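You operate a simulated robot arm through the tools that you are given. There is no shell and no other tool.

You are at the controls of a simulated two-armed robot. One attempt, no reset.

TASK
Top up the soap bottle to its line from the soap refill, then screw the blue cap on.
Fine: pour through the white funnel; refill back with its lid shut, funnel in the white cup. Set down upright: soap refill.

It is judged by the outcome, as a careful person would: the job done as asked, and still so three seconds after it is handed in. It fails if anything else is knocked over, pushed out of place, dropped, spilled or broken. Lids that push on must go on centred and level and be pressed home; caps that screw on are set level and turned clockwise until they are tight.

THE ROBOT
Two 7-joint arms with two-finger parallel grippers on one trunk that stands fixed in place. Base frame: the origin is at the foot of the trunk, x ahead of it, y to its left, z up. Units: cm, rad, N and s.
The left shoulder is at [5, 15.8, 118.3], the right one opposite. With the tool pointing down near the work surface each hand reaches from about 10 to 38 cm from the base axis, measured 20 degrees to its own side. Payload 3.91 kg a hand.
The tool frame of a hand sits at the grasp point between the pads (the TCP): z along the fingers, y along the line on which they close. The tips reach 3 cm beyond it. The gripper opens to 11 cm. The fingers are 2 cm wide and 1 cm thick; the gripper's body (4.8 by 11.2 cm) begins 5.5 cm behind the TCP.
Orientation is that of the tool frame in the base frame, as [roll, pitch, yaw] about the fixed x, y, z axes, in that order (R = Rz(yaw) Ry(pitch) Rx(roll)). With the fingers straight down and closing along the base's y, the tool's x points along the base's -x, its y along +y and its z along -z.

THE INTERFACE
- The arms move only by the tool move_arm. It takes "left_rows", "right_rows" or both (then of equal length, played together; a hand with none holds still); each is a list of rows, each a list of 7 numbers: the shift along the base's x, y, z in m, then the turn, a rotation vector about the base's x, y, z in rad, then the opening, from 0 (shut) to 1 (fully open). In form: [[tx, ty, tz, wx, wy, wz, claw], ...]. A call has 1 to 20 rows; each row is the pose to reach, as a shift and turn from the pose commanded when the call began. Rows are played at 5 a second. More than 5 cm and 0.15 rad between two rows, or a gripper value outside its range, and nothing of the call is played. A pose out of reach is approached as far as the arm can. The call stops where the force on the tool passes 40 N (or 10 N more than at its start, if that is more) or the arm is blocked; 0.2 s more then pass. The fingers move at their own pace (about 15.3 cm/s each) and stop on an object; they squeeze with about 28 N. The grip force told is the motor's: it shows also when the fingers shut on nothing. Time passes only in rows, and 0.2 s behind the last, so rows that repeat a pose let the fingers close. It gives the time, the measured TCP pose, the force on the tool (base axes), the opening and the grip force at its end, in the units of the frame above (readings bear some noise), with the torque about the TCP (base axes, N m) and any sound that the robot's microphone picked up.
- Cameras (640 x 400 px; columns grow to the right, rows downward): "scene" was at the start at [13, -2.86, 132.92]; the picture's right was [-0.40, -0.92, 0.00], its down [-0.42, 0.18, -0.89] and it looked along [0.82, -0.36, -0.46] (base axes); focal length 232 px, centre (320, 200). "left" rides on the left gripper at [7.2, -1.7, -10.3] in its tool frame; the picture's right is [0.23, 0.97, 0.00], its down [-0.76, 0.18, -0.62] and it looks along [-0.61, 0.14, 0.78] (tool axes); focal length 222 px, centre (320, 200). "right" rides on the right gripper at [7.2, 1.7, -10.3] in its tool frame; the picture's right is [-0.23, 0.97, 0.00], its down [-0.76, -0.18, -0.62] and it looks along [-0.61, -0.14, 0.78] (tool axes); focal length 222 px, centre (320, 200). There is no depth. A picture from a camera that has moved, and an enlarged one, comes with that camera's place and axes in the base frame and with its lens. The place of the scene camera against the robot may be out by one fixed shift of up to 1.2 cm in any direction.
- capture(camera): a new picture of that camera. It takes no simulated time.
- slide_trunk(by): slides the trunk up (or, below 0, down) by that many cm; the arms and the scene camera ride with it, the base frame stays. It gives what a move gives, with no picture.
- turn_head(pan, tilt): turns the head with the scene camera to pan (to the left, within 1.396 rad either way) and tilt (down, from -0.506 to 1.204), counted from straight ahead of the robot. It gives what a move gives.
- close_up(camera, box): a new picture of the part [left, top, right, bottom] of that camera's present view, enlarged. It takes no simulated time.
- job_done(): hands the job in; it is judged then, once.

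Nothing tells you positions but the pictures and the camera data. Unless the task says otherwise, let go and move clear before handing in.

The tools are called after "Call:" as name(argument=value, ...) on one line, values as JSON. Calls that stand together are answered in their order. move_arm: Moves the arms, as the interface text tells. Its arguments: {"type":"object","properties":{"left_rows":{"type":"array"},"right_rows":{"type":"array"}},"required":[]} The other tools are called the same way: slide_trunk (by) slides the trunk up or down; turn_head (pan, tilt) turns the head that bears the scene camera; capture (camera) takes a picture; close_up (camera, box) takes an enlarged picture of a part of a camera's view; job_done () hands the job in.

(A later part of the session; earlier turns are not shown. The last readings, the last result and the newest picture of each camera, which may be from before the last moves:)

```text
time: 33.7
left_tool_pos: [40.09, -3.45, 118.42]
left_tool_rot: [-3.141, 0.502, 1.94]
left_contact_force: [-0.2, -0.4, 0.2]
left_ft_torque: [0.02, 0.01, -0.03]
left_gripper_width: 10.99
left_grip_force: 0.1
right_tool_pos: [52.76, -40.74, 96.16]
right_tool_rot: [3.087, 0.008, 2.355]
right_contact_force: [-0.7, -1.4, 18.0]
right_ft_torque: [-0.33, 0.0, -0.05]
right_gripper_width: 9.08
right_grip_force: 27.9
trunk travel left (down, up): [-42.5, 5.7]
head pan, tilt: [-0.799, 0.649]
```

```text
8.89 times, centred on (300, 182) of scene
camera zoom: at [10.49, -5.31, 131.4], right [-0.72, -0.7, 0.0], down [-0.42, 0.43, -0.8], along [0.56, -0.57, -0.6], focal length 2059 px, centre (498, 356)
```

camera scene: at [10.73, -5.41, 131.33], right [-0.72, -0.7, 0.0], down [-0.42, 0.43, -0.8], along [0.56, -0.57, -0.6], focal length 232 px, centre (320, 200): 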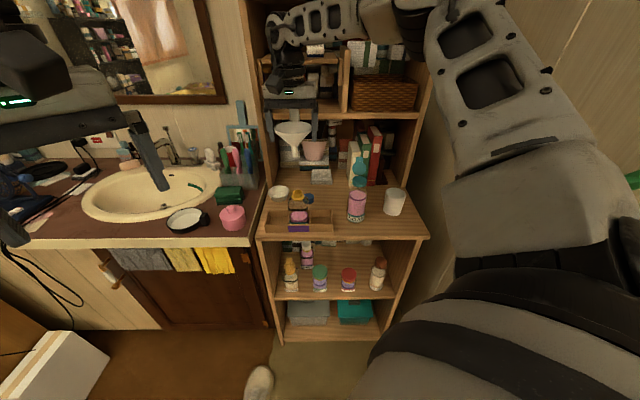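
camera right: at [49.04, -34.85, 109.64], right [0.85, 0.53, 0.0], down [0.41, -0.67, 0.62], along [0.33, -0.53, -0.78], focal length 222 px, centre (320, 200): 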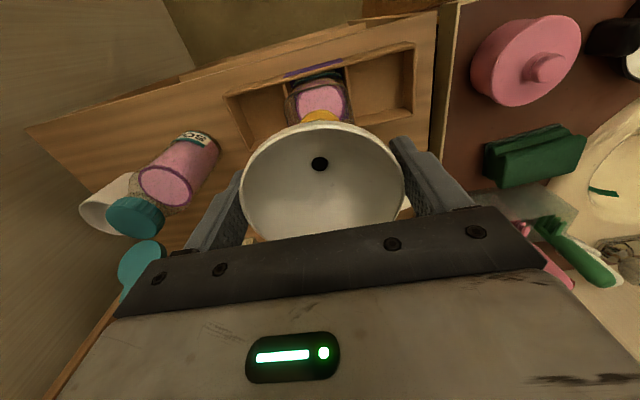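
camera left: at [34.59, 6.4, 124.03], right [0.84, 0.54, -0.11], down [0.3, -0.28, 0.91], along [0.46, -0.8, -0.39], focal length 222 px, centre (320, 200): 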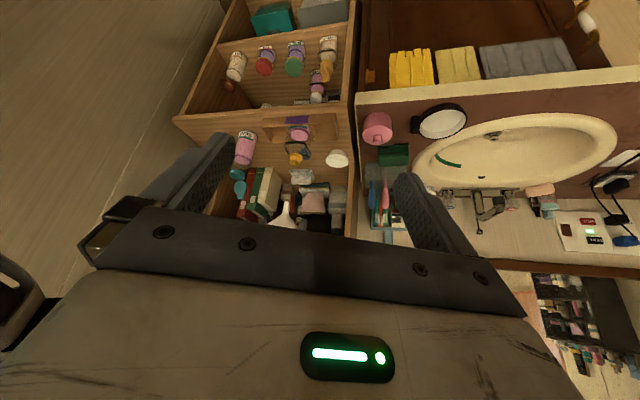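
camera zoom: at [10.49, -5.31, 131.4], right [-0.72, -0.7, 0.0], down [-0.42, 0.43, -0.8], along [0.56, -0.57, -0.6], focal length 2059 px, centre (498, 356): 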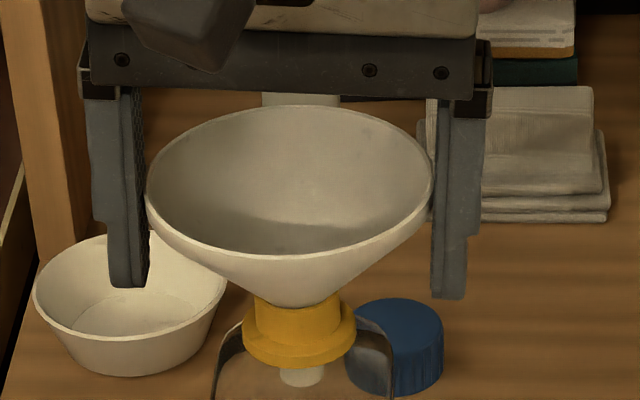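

Seated in the neck. I'll relieve the pressure and release the funnel.

Call:
move_arm(right_rows=[[0, 0, 0.003, 0, 0, 0, 0.7], [0, 0, 0.003, 0, 0, 0, 0.83], [0, 0, 0.003, 0, 0, 0, 0.86], [0, 0, 0.003, 0, 0, 0, 0.9], [0, 0, 0.003, 0, 0, 0, 1.0], [0, 0, 0.003, 0, 0, 0, 1.0]])

Call:
close_up(camera="left", box=[262, 130, 326, 190])

Call:
close_up(camera="scene", box=[270, 150, 330, 225])

Call:
capture(camera="right")

```text
time: 35.1
left_tool_pos: [40.33, -3.59, 118.45]
left_tool_rot: [-3.14, 0.5, 1.942]
left_contact_force: [-0.2, -1.3, 0.2]
left_ft_torque: [0.01, 0.02, -0.01]
left_gripper_width: 11.0
left_grip_force: 0.0
right_tool_pos: [52.75, -40.75, 96.12]
right_tool_rot: [3.091, 0.0, 2.356]
right_contact_force: [-0.1, 0.9, -0.2]
right_ft_torque: [-0.02, 0.01, -0.01]
right_gripper_width: 11.03
right_grip_force: 0.0
trunk travel left (down, up): [-42.5, 5.7]
head pan, tilt: [-0.799, 0.649]
```

```text
6.67 times, centred on (294, 160) of left
camera zoom: at [34.59, 6.37, 124.03], right [0.84, 0.54, -0.11], down [0.3, -0.28, 0.91], along [0.46, -0.79, -0.4], focal length 1481 px, centre (493, 467)
```

zoom: 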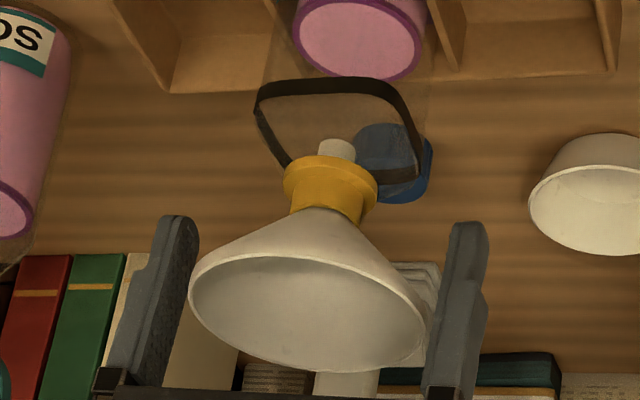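

```text
5.33 times, centred on (300, 188) of scene
camera zoom: at [10.66, -5.42, 131.34], right [-0.72, -0.7, 0.0], down [-0.42, 0.43, -0.8], along [0.56, -0.57, -0.6], focal length 1235 px, centre (427, 267)
```

zoom: 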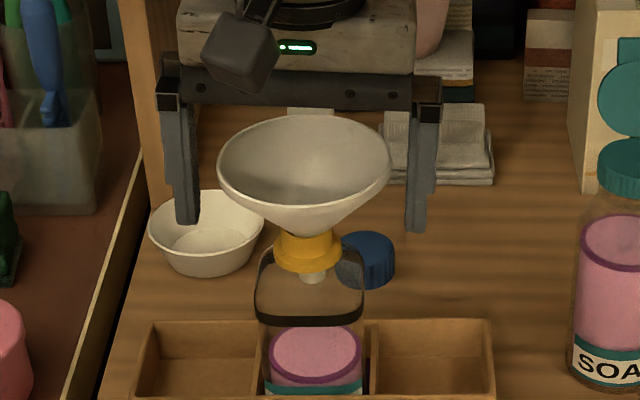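

```text
taken
camera right: at [48.4, -34.89, 106.52], right [0.85, 0.53, 0.05], down [0.39, -0.69, 0.61], along [0.36, -0.5, -0.79], focal length 222 px, centre (320, 200)
```

right: 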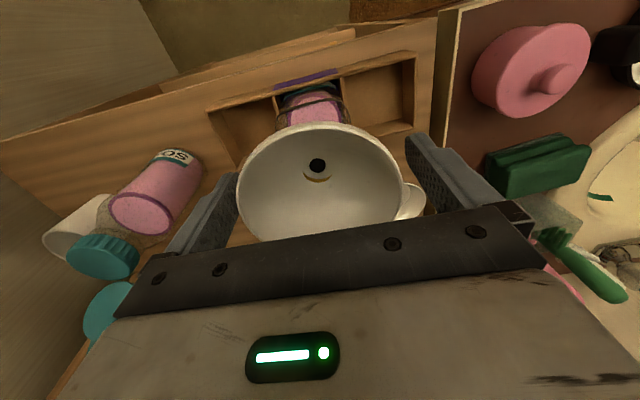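

The funnel is seated upright in the neck. I'll raise the hand clear of it.

Call:
move_arm(right_rows=[[0, 0, 0.015, 0, 0, 0, 1.0], [0, 0, 0.03, 0, 0, 0, 1.0], [0, 0, 0.05, 0, 0, 0, 1.0], [0, 0, 0.07, 0, 0, 0, 1.0], [0, 0, 0.1, -0.0354, 0.0354, 0, 1.0], [-0.03, 0.0, 0.12, -0.0354, 0.0354, 0, 1.0], [-0.06, -0.0, 0.12, -0.0354, 0.0354, 0, 1.0], [-0.1, -0.0, 0.12, -0.0354, 0.0354, 0, 1.0]])

Call:
capture(camera="right")

Call:
close_up(camera="scene", box=[250, 130, 410, 240])

```text
time: 36.9
left_tool_pos: [40.13, -3.67, 118.47]
left_tool_rot: [3.142, 0.501, 1.941]
left_contact_force: [0.3, -0.5, -0.3]
left_ft_torque: [0.02, -0.02, -0.01]
left_gripper_width: 11.01
left_grip_force: 0.1
right_tool_pos: [42.69, -40.73, 108.11]
right_tool_rot: [3.14, 0.002, 2.353]
right_contact_force: [0.1, 1.4, 0.4]
right_ft_torque: [0.02, 0.0, 0.0]
right_gripper_width: 11.0
right_grip_force: 0.1
trunk travel left (down, up): [-42.5, 5.7]
head pan, tilt: [-0.799, 0.649]
```

```text
taken
camera right: at [38.7, -34.45, 118.3], right [0.85, 0.53, 0.0], down [0.41, -0.67, 0.62], along [0.33, -0.53, -0.78], focal length 222 px, centre (320, 200)
```

right: 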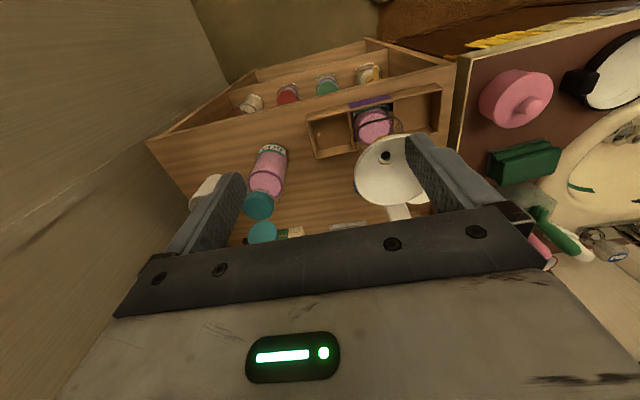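

```text
3.64 times, centred on (330, 185) of scene
camera zoom: at [10.6, -5.44, 131.35], right [-0.72, -0.7, 0.0], down [-0.42, 0.43, -0.8], along [0.56, -0.57, -0.6], focal length 842 px, centre (284, 254)
```

zoom: 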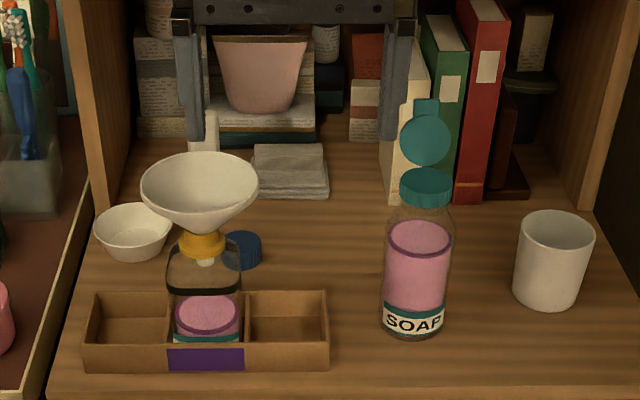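

Everything stands well. Next I'll test the pouring motion with an empty hand: tilt the fingers forward to nearly horizontal, then roll left.

Call:
move_arm(right_rows=[[-0.01, 0.0, 0, -0.0943, -0.0943, 0, 1.0], [-0.02, 0.0, 0, -0.1886, -0.1886, 0, 1.0], [-0.03, 0.0, 0, -0.2828, -0.2828, 0, 1.0], [-0.04, 0.0, 0, -0.3771, -0.3771, 0, 1.0], [-0.052, 0.004, 0, -0.4714, -0.4714, 0, 1.0], [-0.052, 0.004, 0, -0.5657, -0.5657, 0, 1.0], [-0.052, 0.004, 0, -0.66, -0.66, 0, 1.0], [-0.052, 0.004, 0, -0.7542, -0.7542, 0, 1.0], [-0.052, 0.004, 0, -0.8485, -0.8485, 0, 1.0]])

Call:
capture(camera="right")

Call:
capture(camera="scene")

```text
time: 38.9
left_tool_pos: [40.33, -3.56, 118.38]
left_tool_rot: [-3.14, 0.501, 1.944]
left_contact_force: [0.2, 0.2, 0.7]
left_ft_torque: [0.0, 0.0, 0.02]
left_gripper_width: 11.01
left_grip_force: 0.0
right_tool_pos: [38.65, -40.6, 107.87]
right_tool_rot: [3.132, 1.201, 2.348]
right_contact_force: [-0.3, 0.9, 0.9]
right_ft_torque: [-0.05, 0.01, 0.02]
right_gripper_width: 11.02
right_grip_force: 0.0
right hand out of reach, approached as far as the arm can: row 9
trunk travel left (down, up): [-42.5, 5.7]
head pan, tilt: [-0.799, 0.649]
```

```text
taken
camera right: at [30.91, -30.72, 104.91], right [0.75, 0.63, 0.21], down [-0.34, 0.09, 0.93], along [0.57, -0.77, 0.28], focal length 222 px, centre (320, 200)
```

right: 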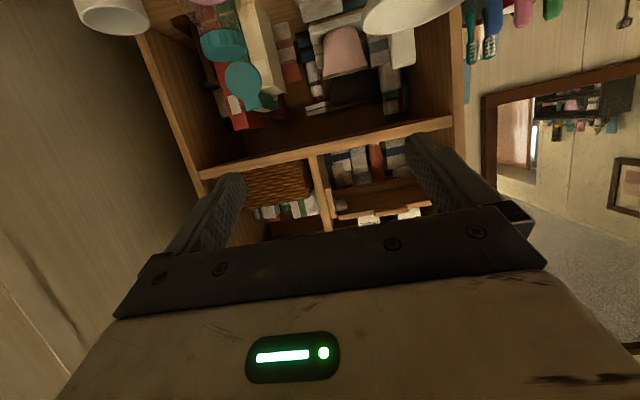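

```text
taken
camera scene: at [10.69, -5.43, 131.34], right [-0.72, -0.7, 0.0], down [-0.42, 0.43, -0.8], along [0.56, -0.57, -0.6], focal length 232 px, centre (320, 200)
```

scene: 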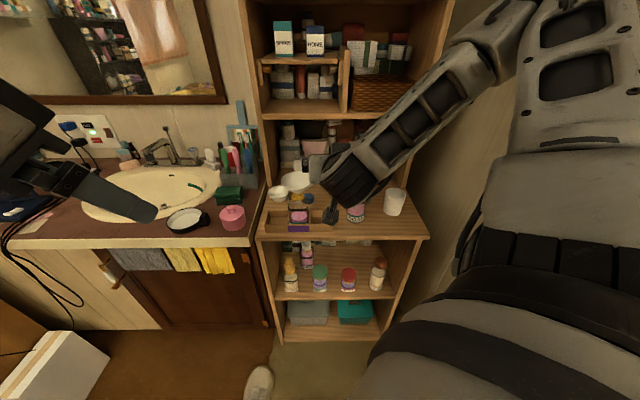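

The orientation is nearly reached, but the wrist is close to a limit here. Lowering the trunk should make the horizontal grasp easier, and the space below is free. I'll lower it 18 cm.

Call:
slide_trunk(by=-10)

Call:
capture(camera="scene")

Call:
capture(camera="right")

Call:
capture(camera="left")

```text
time: 40.2
left_tool_pos: [40.25, -3.42, 108.24]
left_tool_rot: [-3.14, 0.501, 1.943]
left_contact_force: [-1.0, -0.1, -1.5]
left_ft_torque: [0.02, 0.0, 0.0]
left_gripper_width: 11.0
left_grip_force: 0.0
right_tool_pos: [38.4, -40.44, 98.0]
right_tool_rot: [3.137, 1.201, 2.352]
right_contact_force: [0.0, 0.5, -0.2]
right_ft_torque: [-0.01, 0.02, 0.01]
right_gripper_width: 10.99
right_grip_force: 0.0
trunk travel left (down, up): [-32.5, 15.7]
head pan, tilt: [-0.799, 0.649]
```

```text
taken
camera scene: at [10.65, -5.42, 121.34], right [-0.72, -0.7, 0.0], down [-0.42, 0.43, -0.8], along [0.56, -0.57, -0.6], focal length 232 px, centre (320, 200)
```

scene: 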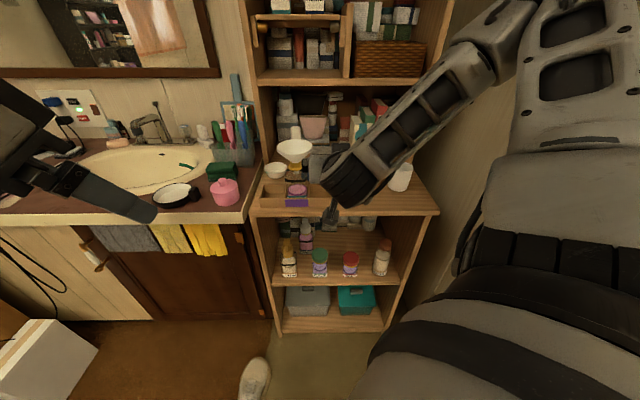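

```text
taken
camera right: at [30.88, -30.73, 94.93], right [0.75, 0.63, 0.21], down [-0.34, 0.09, 0.94], along [0.57, -0.77, 0.28], focal length 222 px, centre (320, 200)
```

right: 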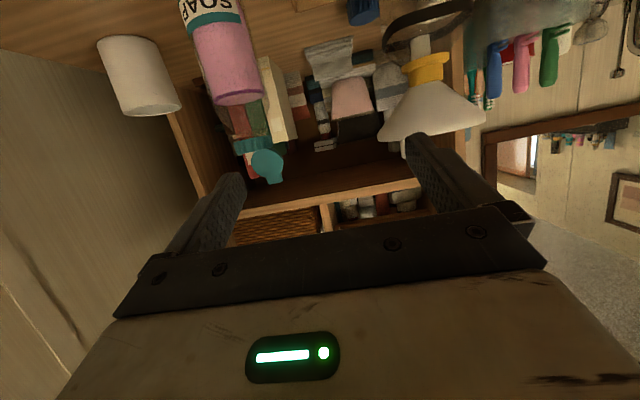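

```text
taken
camera left: at [34.58, 6.37, 114.05], right [0.84, 0.54, -0.11], down [0.3, -0.28, 0.91], along [0.46, -0.79, -0.4], focal length 222 px, centre (320, 200)
```

left: 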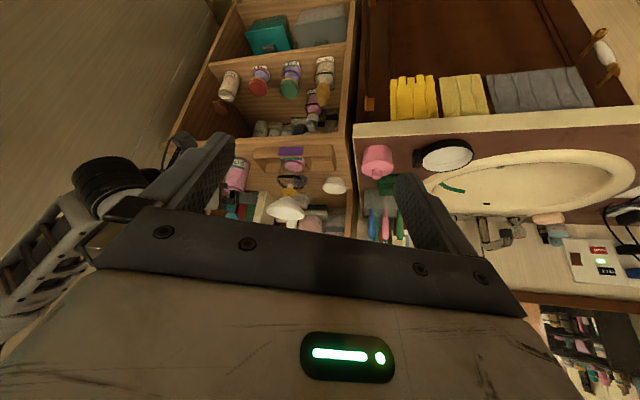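

Now I'll test the roll in free air, in front of the pouring position.

Call:
move_arm(right_rows=[[0.015, -0.02, 0.02, 0, 0, 0, 1.0], [0.025, -0.035, 0.035, 0, 0, 0, 1.0], [0.025, -0.035, 0.035, -0.106, 0.106, 0, 1.0], [0.025, -0.035, 0.035, -0.212, 0.212, 0, 1.0], [0.025, -0.035, 0.035, -0.318, 0.318, 0, 1.0], [0.025, -0.035, 0.035, -0.424, 0.424, 0, 1.0], [0.025, -0.035, 0.035, -0.53, 0.53, 0, 1.0], [0.025, -0.035, 0.035, -0.636, 0.636, 0, 1.0], [0.025, -0.035, 0.035, -0.742, 0.742, 0, 1.0], [0.025, -0.035, 0.035, -0.848, 0.848, 0, 1.0], [0.025, -0.035, 0.035, -0.954, 0.954, 0, 1.0], [0.025, -0.035, 0.035, -1.06, 1.06, 0, 1.0], [0.025, -0.035, 0.035, -1.166, 1.166, 0, 1.0], [0.025, -0.035, 0.035, -1.272, 1.272, 0, 1.0]])

Call:
capture(camera="scene")

Call:
capture(camera="left")

```text
time: 43.2
left_tool_pos: [40.3, -3.56, 108.43]
left_tool_rot: [-3.14, 0.498, 1.942]
left_contact_force: [0.8, 1.0, 0.3]
left_ft_torque: [0.01, 0.03, -0.05]
left_gripper_width: 11.02
left_grip_force: 0.0
right_tool_pos: [40.94, -44.01, 101.46]
right_tool_rot: [-1.486, -0.213, -2.737]
right_contact_force: [0.8, -0.1, -0.1]
right_ft_torque: [0.01, -0.01, 0.0]
right_gripper_width: 10.98
right_grip_force: 0.1
trunk travel left (down, up): [-32.5, 15.7]
head pan, tilt: [-0.799, 0.649]
```

```text
taken
camera scene: at [10.67, -5.43, 121.34], right [-0.72, -0.7, 0.0], down [-0.42, 0.43, -0.8], along [0.56, -0.57, -0.6], focal length 232 px, centre (320, 200)
```

scene: 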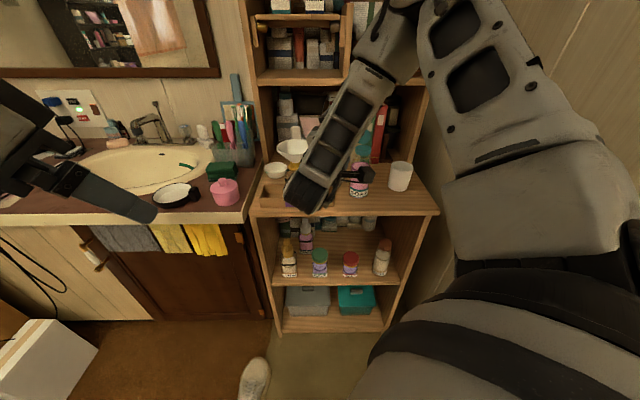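

```text
taken
camera left: at [34.6, 6.36, 114.03], right [0.84, 0.54, -0.11], down [0.3, -0.28, 0.91], along [0.46, -0.79, -0.4], focal length 222 px, centre (320, 200)
```

left: 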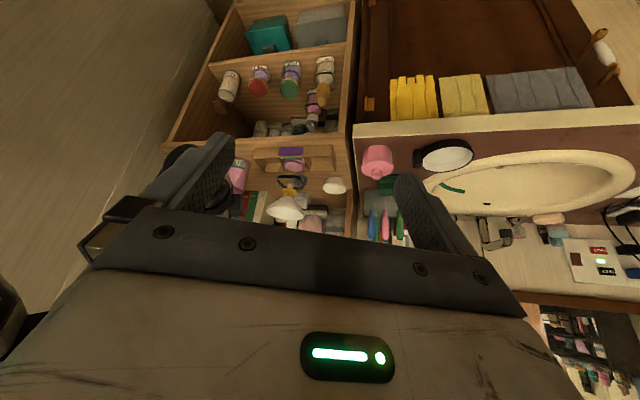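

The roll works through 1.8 rad and the left camera keeps a clear view of the bottle. I'll roll back.

Call:
move_arm(right_rows=[[0, 0, 0, 0.106, -0.106, 0, 1.0], [0, 0, 0, 0.212, -0.212, 0, 1.0], [0, 0, 0, 0.318, -0.318, 0, 1.0], [0, 0, 0, 0.424, -0.424, 0, 1.0], [0, 0, 0, 0.53, -0.53, 0, 1.0], [0, 0, 0, 0.636, -0.636, 0, 1.0], [0, 0, 0, 0.742, -0.742, 0, 1.0], [0, 0, 0, 0.848, -0.848, 0, 1.0], [0, 0, 0, 0.954, -0.954, 0, 1.0], [0, 0, 0, 1.06, -1.06, 0, 1.0], [0, 0, 0, 1.166, -1.166, 0, 1.0], [0, 0, 0, 1.272, -1.272, 0, 1.0]])

Call:
capture(camera="right")

Call:
close_up(camera="left", box=[215, 130, 345, 230])

Call:
close_up(camera="scene", box=[250, 110, 420, 220])

```text
time: 45.8
left_tool_pos: [40.37, -3.61, 108.53]
left_tool_rot: [-3.141, 0.498, 1.942]
left_contact_force: [-0.5, 0.4, 0.5]
left_ft_torque: [-0.03, -0.02, 0.03]
left_gripper_width: 11.0
left_grip_force: 0.1
right_tool_pos: [40.92, -43.93, 101.54]
right_tool_rot: [3.131, 1.201, 2.343]
right_contact_force: [-0.2, 0.3, 0.3]
right_ft_torque: [0.01, -0.04, 0.01]
right_gripper_width: 10.99
right_grip_force: 0.2
trunk travel left (down, up): [-32.5, 15.7]
head pan, tilt: [-0.799, 0.649]
```

```text
taken
camera right: at [33.39, -34.15, 98.45], right [0.75, 0.63, 0.22], down [-0.34, 0.09, 0.93], along [0.57, -0.77, 0.28], focal length 222 px, centre (320, 200)
```

right: 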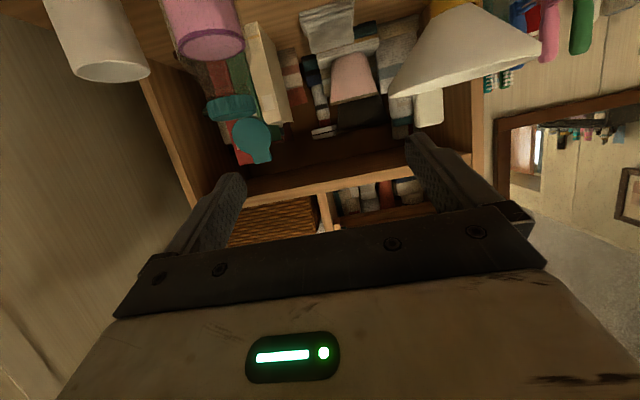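

```text
4.00 times, centred on (280, 180) of left
camera zoom: at [34.59, 6.35, 114.04], right [0.84, 0.54, -0.11], down [0.3, -0.28, 0.91], along [0.46, -0.79, -0.4], focal length 888 px, centre (480, 280)
```

zoom: 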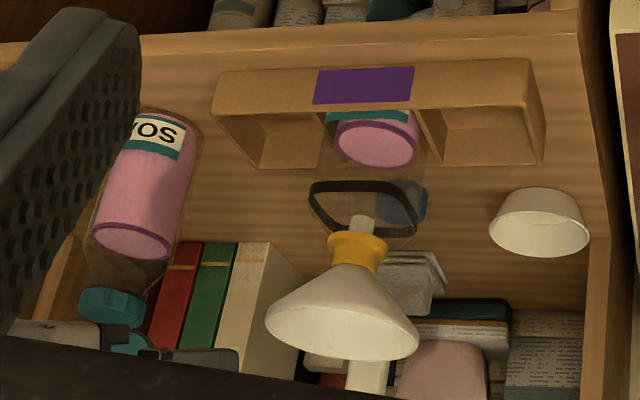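

```text
3.64 times, centred on (335, 165) of scene
camera zoom: at [10.66, -5.43, 121.34], right [-0.72, -0.7, 0.0], down [-0.42, 0.43, -0.8], along [0.56, -0.57, -0.6], focal length 842 px, centre (266, 327)
```

zoom: 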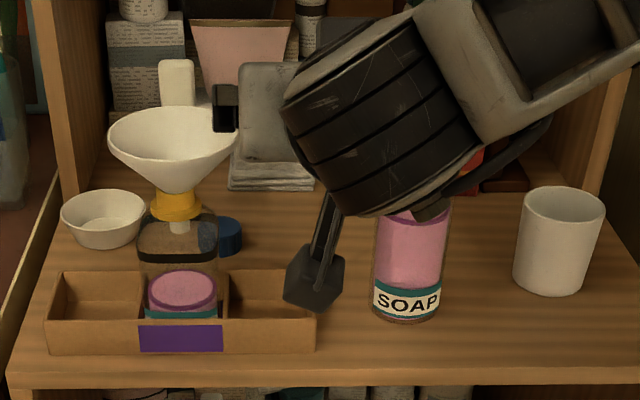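

I rolled back. Now I'll bring the open hand in front of the refill, lower down, for a grasp from the front.

Call:
move_arm(right_rows=[[-0.02, -0.01, -0.01, 0, 0, 0, 1.0], [-0.04, -0.025, -0.03, 0, 0, 0, 1.0], [-0.058, -0.04, -0.06, 0, 0, 0, 1.0], [-0.058, -0.052, -0.09, 0, 0, 0, 1.0], [-0.058, -0.052, -0.12, 0, 0, 0, 1.0]])

Call:
capture(camera="right")

Call:
capture(camera="scene")

Call:
capture(camera="left")

```text
time: 47.0
left_tool_pos: [40.18, -3.48, 108.39]
left_tool_rot: [-3.139, 0.499, 1.943]
left_contact_force: [-0.4, -0.3, -0.5]
left_ft_torque: [0.01, -0.01, 0.02]
left_gripper_width: 11.01
left_grip_force: 0.1
right_tool_pos: [37.18, -45.95, 95.17]
right_tool_rot: [3.139, 1.199, 2.351]
right_contact_force: [0.2, 0.0, 0.4]
right_ft_torque: [-0.02, 0.0, 0.01]
right_gripper_width: 11.04
right_grip_force: 0.1
right hand out of reach, approached as far as the arm can: row 3, 4, 5
trunk travel left (down, up): [-32.5, 15.7]
head pan, tilt: [-0.799, 0.649]
```

```text
taken
camera right: at [29.56, -36.17, 92.17], right [0.75, 0.63, 0.21], down [-0.34, 0.09, 0.94], along [0.57, -0.77, 0.28], focal length 222 px, centre (320, 200)
```

right: 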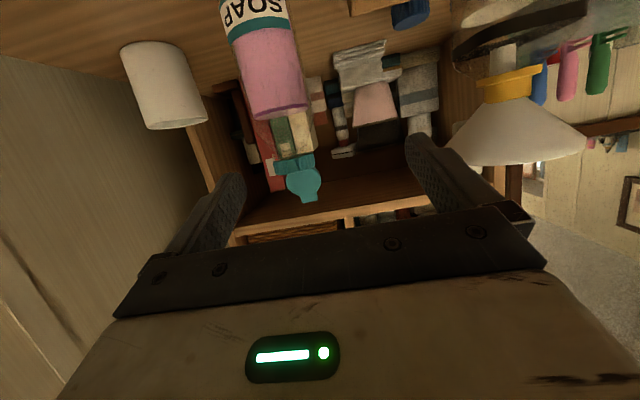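

```text
taken
camera scene: at [10.7, -5.41, 121.33], right [-0.72, -0.7, 0.0], down [-0.42, 0.43, -0.8], along [0.56, -0.57, -0.6], focal length 232 px, centre (320, 200)
```

scene: 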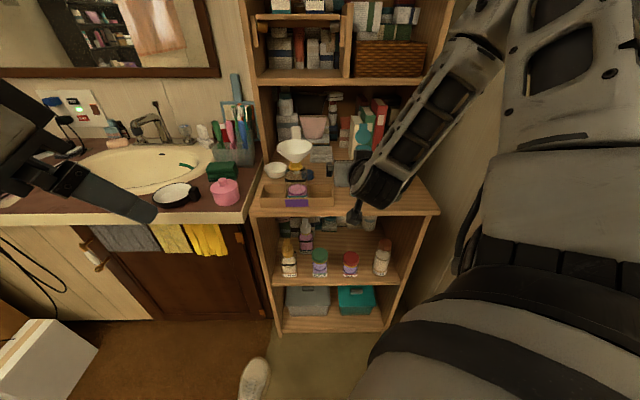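

```text
taken
camera left: at [34.63, 6.38, 114.02], right [0.84, 0.54, -0.11], down [0.3, -0.28, 0.91], along [0.46, -0.79, -0.4], focal length 222 px, centre (320, 200)
```

left: 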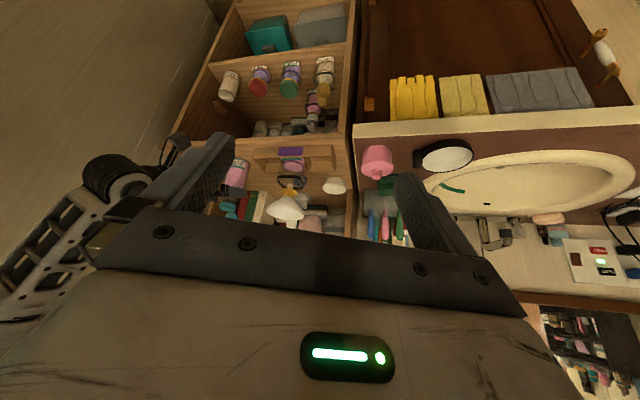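

The wrist limit stops it going lower here, so I'll lower the trunk further. That carries the hand down with it.

Call:
slide_trunk(by=-9)

Call:
capture(camera="right")

Call:
capture(camera="scene")

Call:
capture(camera="left")

```text
time: 48.2
left_tool_pos: [40.25, -3.59, 99.47]
left_tool_rot: [-3.14, 0.5, 1.942]
left_contact_force: [-0.1, -0.7, -1.2]
left_ft_torque: [-0.01, -0.01, 0.03]
left_gripper_width: 11.0
left_grip_force: 0.1
right_tool_pos: [37.06, -45.91, 86.31]
right_tool_rot: [3.138, 1.202, 2.351]
right_contact_force: [-0.2, 0.1, 0.4]
right_ft_torque: [-0.01, 0.01, -0.05]
right_gripper_width: 10.97
right_grip_force: 0.2
trunk travel left (down, up): [-23.5, 24.7]
head pan, tilt: [-0.799, 0.649]
```

```text
taken
camera right: at [29.52, -36.18, 83.2], right [0.75, 0.63, 0.21], down [-0.34, 0.09, 0.94], along [0.57, -0.77, 0.28], focal length 222 px, centre (320, 200)
```

right: 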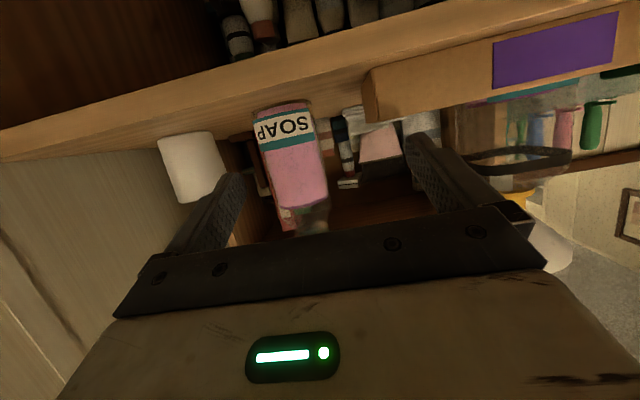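

```text
taken
camera scene: at [10.65, -5.42, 112.34], right [-0.72, -0.7, 0.0], down [-0.42, 0.43, -0.8], along [0.56, -0.57, -0.6], focal length 232 px, centre (320, 200)
```

scene: 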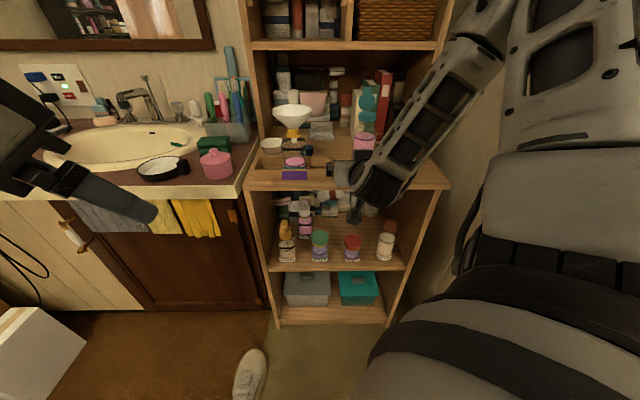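

```text
taken
camera left: at [34.58, 6.37, 105.04], right [0.84, 0.54, -0.11], down [0.3, -0.28, 0.91], along [0.46, -0.79, -0.4], focal length 222 px, centre (320, 200)
```

left: 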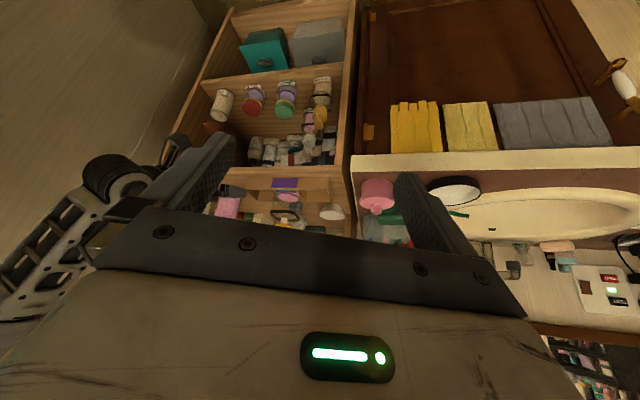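

The refill stands slightly right of the hand's centreline. Its axis is at about (41.9, -56.2). I'll line up sideways, then advance along the shelf direction.

Call:
move_arm(right_rows=[[-0.014, -0.014, -0.005, 0, 0, 0.005, 1.0], [-0.027, -0.027, -0.01, 0, 0, 0.005, 1.0], [-0.007, -0.047, -0.01, 0, 0, 0.005, 1.0], [0.009, -0.063, -0.01, 0, 0, 0.005, 1.0]])

Call:
capture(camera="right")

Call:
close_up(camera="scene", box=[280, 80, 440, 230])

```text
time: 49.2
left_tool_pos: [40.12, -3.51, 99.36]
left_tool_rot: [3.141, 0.502, 1.942]
left_contact_force: [-0.3, -0.2, -0.2]
left_ft_torque: [0.02, -0.02, 0.01]
left_gripper_width: 11.02
left_grip_force: 0.1
right_tool_pos: [40.2, -48.93, 86.83]
right_tool_rot: [3.138, 1.2, 2.357]
right_contact_force: [-0.7, -0.8, 0.6]
right_ft_torque: [-0.02, 0.05, 0.01]
right_gripper_width: 11.0
right_grip_force: 0.0
right hand out of reach, approached as far as the arm can: row 1, 2, 3, 4
trunk travel left (down, up): [-23.5, 24.7]
head pan, tilt: [-0.799, 0.649]
```

```text
taken
camera right: at [32.5, -39.19, 83.81], right [0.74, 0.63, 0.21], down [-0.34, 0.09, 0.94], along [0.57, -0.77, 0.28], focal length 222 px, centre (320, 200)
```

right: 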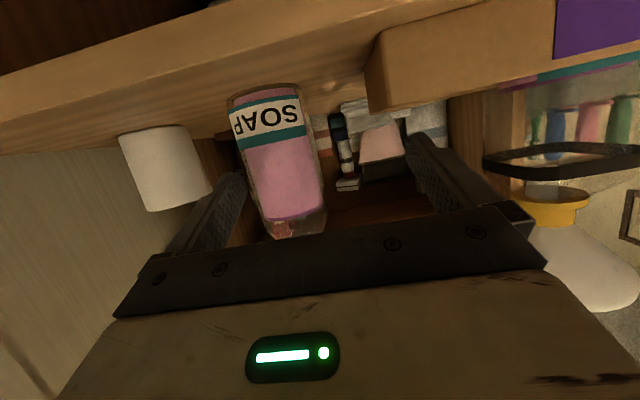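

```text
2.67 times, centred on (360, 155) of scene
camera zoom: at [10.63, -5.43, 112.34], right [-0.72, -0.7, 0.0], down [-0.42, 0.43, -0.8], along [0.56, -0.57, -0.6], focal length 618 px, centre (213, 320)
```

zoom: 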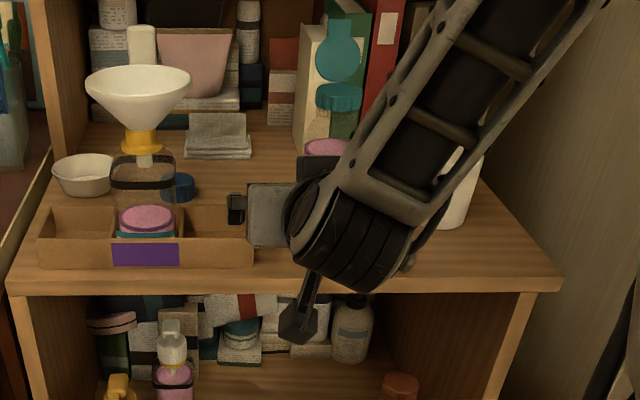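

The hand cannot move further right in this arm configuration. I'll back off, raise the hand and lower the trunk again to free the wrist.

Call:
move_arm(right_rows=[[-0.015, 0.015, 0.01, 0, 0, 0, 1.0], [-0.03, 0.03, 0.03, 0, 0, 0, 1.0], [-0.03, 0.03, 0.06, 0, 0, 0, 1.0], [-0.03, 0.03, 0.09, 0, 0, 0, 1.0]], left_rows=[[0, 0, 0.02, 0, 0, 0, 1.0], [0, 0, 0.04, 0, 0, 0, 1.0], [0, 0, 0.06, 0, 0, 0, 1.0], [0, 0, 0.09, 0, 0, 0, 1.0]])

Call:
slide_trunk(by=-10)

Call:
capture(camera="right")

Call:
capture(camera="scene")

Call:
capture(camera="left")

```text
time: 50.2
left_tool_pos: [40.31, -3.4, 108.46]
left_tool_rot: [-3.139, 0.498, 1.943]
left_contact_force: [0.4, -0.3, 0.4]
left_ft_torque: [-0.03, 0.01, -0.02]
left_gripper_width: 11.02
left_grip_force: 0.2
right_tool_pos: [37.09, -45.91, 96.0]
right_tool_rot: [3.138, 1.198, 2.357]
right_contact_force: [-0.2, 0.5, 1.4]
right_ft_torque: [0.04, -0.04, 0.0]
right_gripper_width: 10.99
right_grip_force: 0.1
trunk travel left (down, up): [-23.5, 24.7]
head pan, tilt: [-0.799, 0.649]
```

```text
time: 51.6
left_tool_pos: [40.28, -3.4, 98.38]
left_tool_rot: [-3.14, 0.5, 1.942]
left_contact_force: [0.0, -0.2, -1.2]
left_ft_torque: [0.03, -0.01, 0.01]
left_gripper_width: 11.03
left_grip_force: 0.1
right_tool_pos: [37.11, -45.82, 85.95]
right_tool_rot: [3.139, 1.199, 2.357]
right_contact_force: [0.2, 0.8, 0.5]
right_ft_torque: [0.01, -0.01, -0.05]
right_gripper_width: 10.99
right_grip_force: 0.0
trunk travel left (down, up): [-13.5, 34.7]
head pan, tilt: [-0.799, 0.649]
```

```text
taken
camera right: at [29.47, -36.12, 82.92], right [0.74, 0.63, 0.21], down [-0.34, 0.09, 0.94], along [0.57, -0.77, 0.28], focal length 222 px, centre (320, 200)
```

right: 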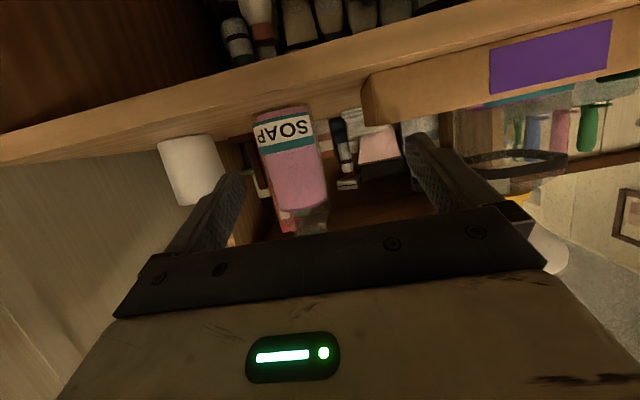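

```text
taken
camera scene: at [10.66, -5.42, 102.34], right [-0.72, -0.7, 0.0], down [-0.42, 0.43, -0.8], along [0.56, -0.57, -0.6], focal length 232 px, centre (320, 200)
```

scene: 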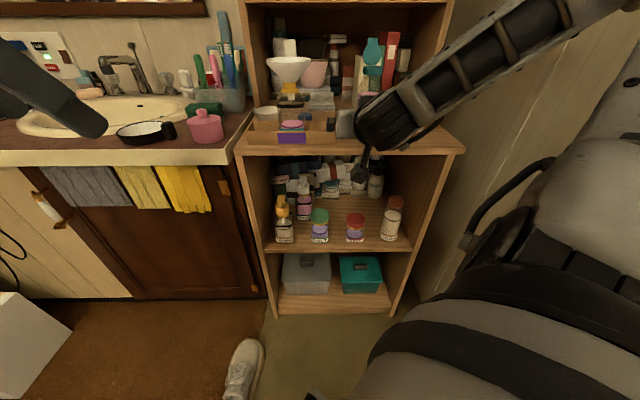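

```text
taken
camera left: at [34.64, 6.5, 104.02], right [0.84, 0.54, -0.11], down [0.3, -0.28, 0.91], along [0.46, -0.79, -0.4], focal length 222 px, centre (320, 200)
```

left: 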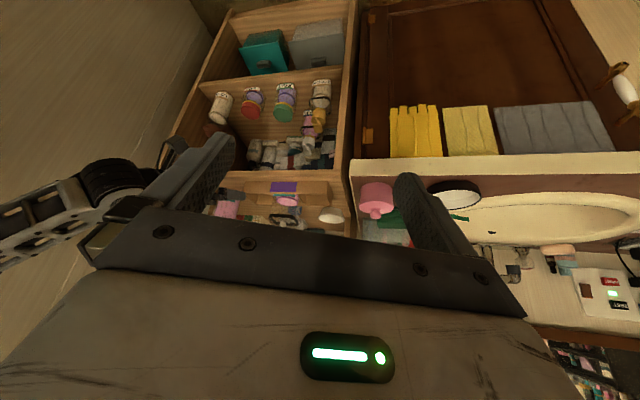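

Call:
move_arm(right_rows=[[-0.014, -0.014, 0, 0, 0, 0, 1.0], [-0.028, -0.028, 0, 0, 0, 0, 1.0]])

Call:
capture(camera="right")

Call:
close_up(camera="scene", box=[240, 20, 460, 170])

```text
time: 52.2
left_tool_pos: [40.31, -3.45, 98.4]
left_tool_rot: [-3.14, 0.502, 1.943]
left_contact_force: [-0.2, 0.7, 0.3]
left_ft_torque: [0.0, 0.05, 0.03]
left_gripper_width: 10.99
left_grip_force: 0.0
right_tool_pos: [34.2, -48.68, 85.94]
right_tool_rot: [3.138, 1.199, 2.358]
right_contact_force: [0.0, -0.5, -0.5]
right_ft_torque: [0.02, 0.01, -0.03]
right_gripper_width: 11.0
right_grip_force: 0.0
trunk travel left (down, up): [-13.5, 34.7]
head pan, tilt: [-0.799, 0.649]
```

```text
taken
camera right: at [26.58, -38.98, 82.92], right [0.74, 0.63, 0.21], down [-0.34, 0.09, 0.94], along [0.57, -0.77, 0.28], focal length 222 px, centre (320, 200)
```

right: 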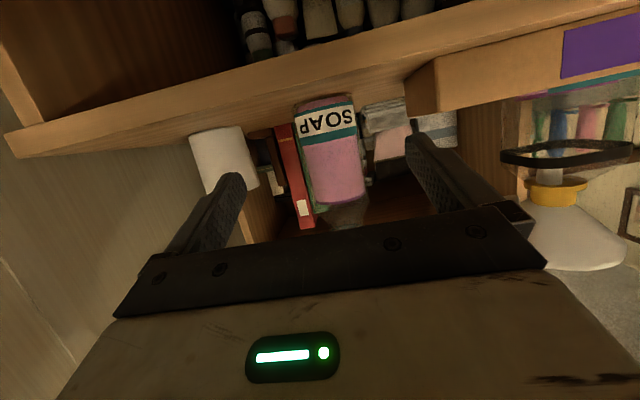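

```text
2.67 times, centred on (350, 95) of scene
camera zoom: at [10.67, -5.42, 102.34], right [-0.72, -0.7, 0.0], down [-0.42, 0.43, -0.8], along [0.56, -0.57, -0.6], focal length 618 px, centre (240, 480)
```

zoom: 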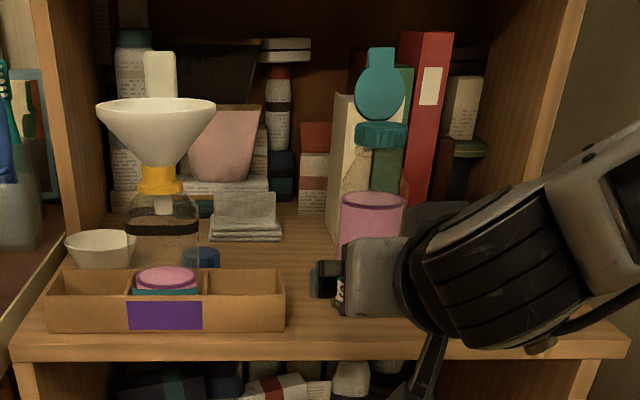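

This configuration reaches. The refill axis is at about (42, -56). I'll advance towards it with the fingers open.

Call:
move_arm(right_rows=[[0.02, -0.018, 0, 0, 0, 0, 1.0], [0.04, -0.036, -0.003, 0, 0, 0, 1.0], [0.055, -0.05, -0.006, 0, 0, 0, 1.0]])

Call:
capture(camera="right")

Call:
close_up(camera="scene", box=[240, 20, 460, 170])

```text
time: 53.0
left_tool_pos: [40.3, -3.5, 98.44]
left_tool_rot: [-3.139, 0.5, 1.944]
left_contact_force: [-0.4, 0.6, -0.3]
left_ft_torque: [0.0, 0.01, 0.02]
left_gripper_width: 11.01
left_grip_force: 0.1
right_tool_pos: [39.92, -53.84, 85.24]
right_tool_rot: [3.14, 1.198, 2.36]
right_contact_force: [-0.6, -0.4, -0.3]
right_ft_torque: [0.0, 0.01, -0.06]
right_gripper_width: 10.99
right_grip_force: 0.1
trunk travel left (down, up): [-13.5, 34.7]
head pan, tilt: [-0.799, 0.649]
```

```text
taken
camera right: at [32.2, -44.08, 82.28], right [0.74, 0.63, 0.21], down [-0.34, 0.09, 0.94], along [0.57, -0.77, 0.28], focal length 222 px, centre (320, 200)
```

right: 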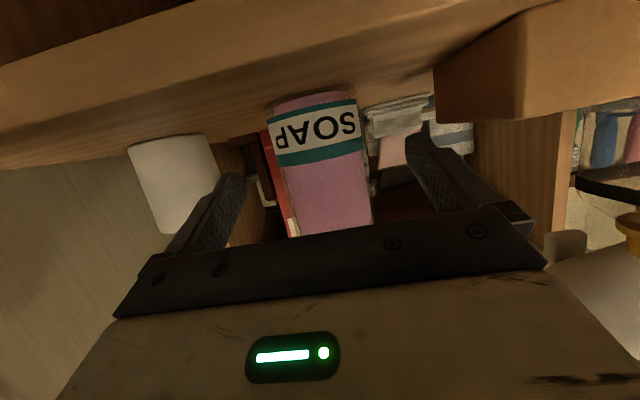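

```text
2.67 times, centred on (350, 95) of scene
camera zoom: at [10.66, -5.42, 102.34], right [-0.72, -0.7, 0.0], down [-0.42, 0.43, -0.8], along [0.56, -0.57, -0.6], focal length 618 px, centre (240, 480)
```

zoom: 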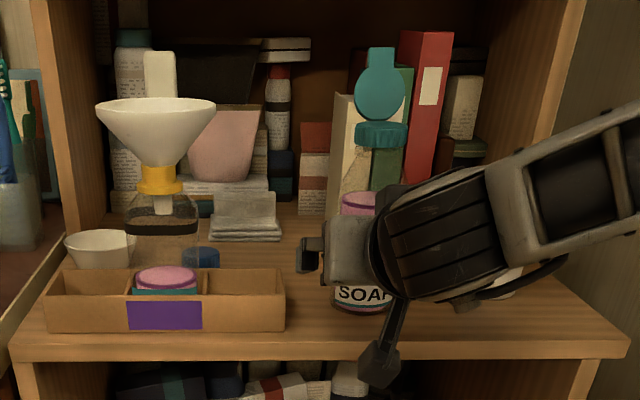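

Centred. I'll advance the last 3 cm so the bottle sits between the pads, then close.

Call:
move_arm(right_rows=[[0.012, -0.01, 0, 0, 0, 0, 1.0], [0.0233, -0.0205, 0, 0, 0, 0, 1.0], [0.0233, -0.0205, 0, 0, 0, 0, 1.0]])

Call:
capture(camera="right")

Call:
close_up(camera="scene", box=[300, 30, 420, 150])

```text
time: 53.8
left_tool_pos: [40.25, -3.43, 98.38]
left_tool_rot: [-3.141, 0.498, 1.944]
left_contact_force: [0.8, 0.5, -0.1]
left_ft_torque: [0.0, -0.02, 0.0]
left_gripper_width: 11.0
left_grip_force: 0.0
right_tool_pos: [42.15, -55.83, 85.37]
right_tool_rot: [3.139, 1.202, 2.359]
right_contact_force: [0.0, 0.3, 0.2]
right_ft_torque: [-0.02, -0.03, 0.01]
right_gripper_width: 10.99
right_grip_force: 0.2
trunk travel left (down, up): [-13.5, 34.7]
head pan, tilt: [-0.799, 0.649]
```

```text
taken
camera right: at [34.56, -46.01, 82.28], right [0.74, 0.63, 0.21], down [-0.34, 0.09, 0.94], along [0.57, -0.77, 0.28], focal length 222 px, centre (320, 200)
```

right: 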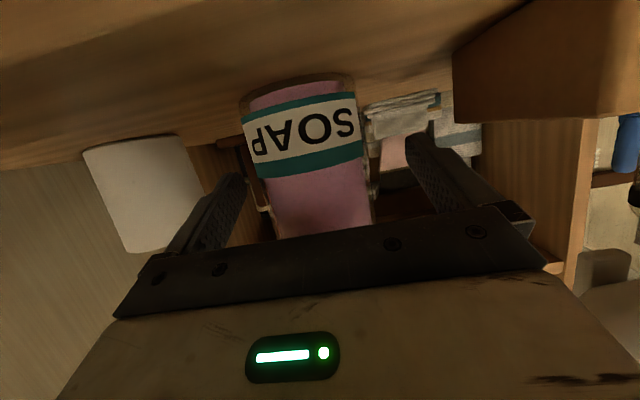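

```text
3.33 times, centred on (360, 90) of scene
camera zoom: at [10.67, -5.43, 102.34], right [-0.72, -0.7, 0.0], down [-0.42, 0.43, -0.8], along [0.56, -0.57, -0.6], focal length 772 px, centre (187, 567)
```

zoom: 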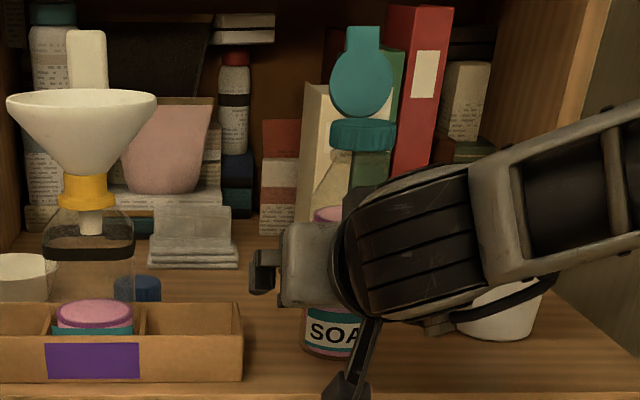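

Call:
move_arm(right_rows=[[0, 0, 0, 0, 0, 0, 0.75], [0, 0, 0, 0, 0, 0, 0.62], [0, 0, 0, 0, 0, 0, 0.55], [0, 0, 0, 0, 0, 0, 0.5], [0, 0, 0, 0, 0, 0, 0.4], [0, 0, 0, 0, 0, 0, 0.3]])

Call:
capture(camera="right")

Call:
close_up(camera="scene", box=[300, 30, 420, 150])

```text
time: 55.2
left_tool_pos: [40.33, -3.38, 98.34]
left_tool_rot: [-3.14, 0.501, 1.943]
left_contact_force: [0.0, 0.2, -0.3]
left_ft_torque: [0.03, 0.0, 0.02]
left_gripper_width: 11.02
left_grip_force: 0.1
right_tool_pos: [42.28, -55.77, 85.25]
right_tool_rot: [3.137, 1.2, 2.358]
right_contact_force: [-0.2, -0.5, -0.1]
right_ft_torque: [-0.09, 0.07, -0.01]
right_gripper_width: 5.86
right_grip_force: 28.0
trunk travel left (down, up): [-13.5, 34.7]
head pan, tilt: [-0.799, 0.649]
```

```text
taken
camera right: at [34.54, -46.0, 82.27], right [0.74, 0.63, 0.21], down [-0.34, 0.09, 0.94], along [0.57, -0.77, 0.28], focal length 222 px, centre (320, 200)
```

right: 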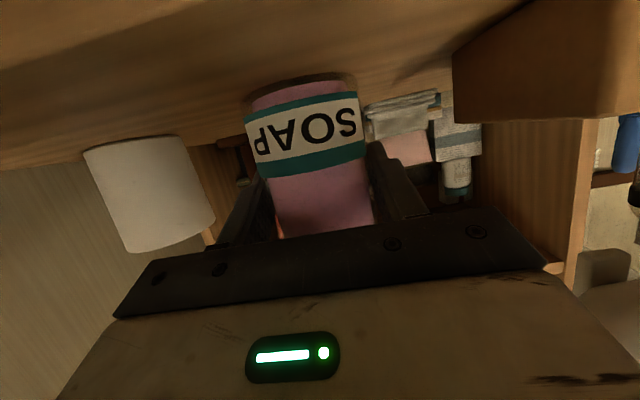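

```text
3.33 times, centred on (360, 90) of scene
camera zoom: at [10.66, -5.43, 102.34], right [-0.72, -0.7, 0.0], down [-0.42, 0.43, -0.8], along [0.56, -0.57, -0.6], focal length 772 px, centre (187, 567)
```

zoom: 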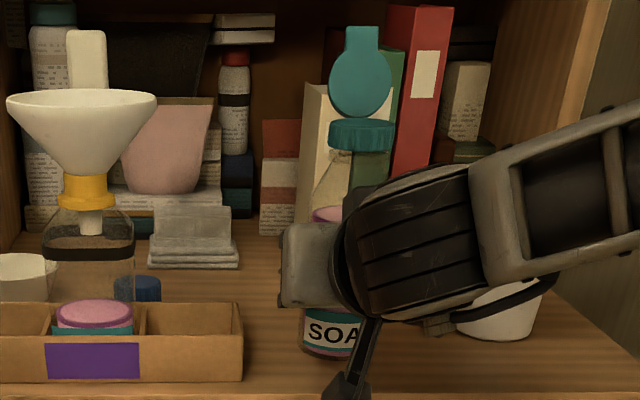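

The refill is gripped at 5.86 cm. I'll lift it gently and check for slip.

Call:
move_arm(right_rows=[[0, 0, 0.005, 0, 0, 0, 0.3], [0, 0, 0.015, 0, 0, 0, 0.3], [0, 0, 0.03, 0, 0, 0, 0.3], [0, 0, 0.05, 0, 0, 0, 0.3]])

Call:
capture(camera="right")

Call:
close_up(camera="scene", box=[300, 10, 420, 150])

```text
time: 56.2
left_tool_pos: [40.36, -3.48, 98.31]
left_tool_rot: [-3.14, 0.499, 1.942]
left_contact_force: [-0.3, -0.4, 0.6]
left_ft_torque: [-0.03, 0.0, -0.02]
left_gripper_width: 10.98
left_grip_force: 0.1
right_tool_pos: [42.09, -55.74, 90.3]
right_tool_rot: [3.136, 1.199, 2.355]
right_contact_force: [0.0, 0.6, -3.1]
right_ft_torque: [-0.03, -0.01, -0.01]
right_gripper_width: 5.84
right_grip_force: 27.8
trunk travel left (down, up): [-13.5, 34.7]
head pan, tilt: [-0.799, 0.649]
```

```text
taken
camera right: at [34.47, -45.97, 87.27], right [0.74, 0.63, 0.21], down [-0.34, 0.09, 0.94], along [0.57, -0.77, 0.28], focal length 222 px, centre (320, 200)
```

right: 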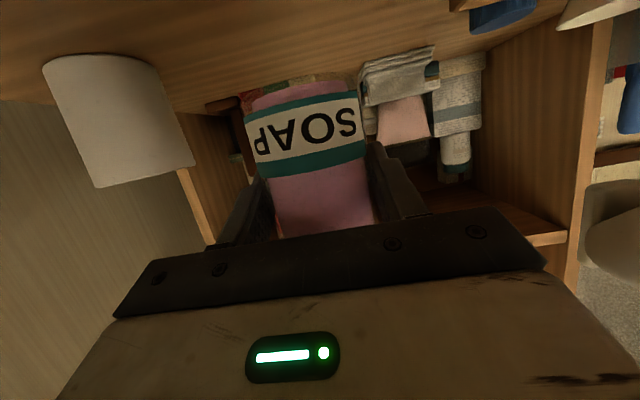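

```text
2.86 times, centred on (360, 80) of scene
camera zoom: at [10.68, -5.44, 102.33], right [-0.72, -0.7, 0.0], down [-0.42, 0.43, -0.8], along [0.56, -0.57, -0.6], focal length 662 px, centre (206, 543)
```

zoom: 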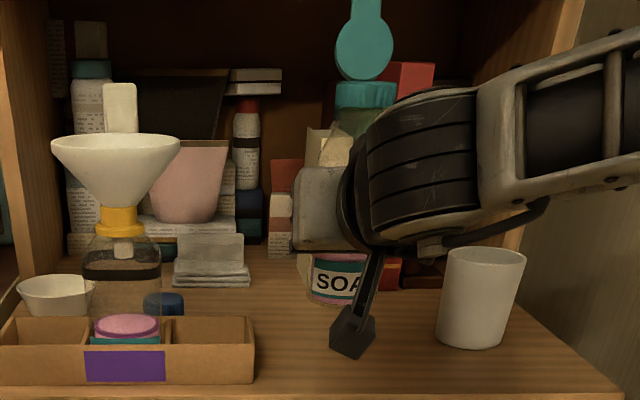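

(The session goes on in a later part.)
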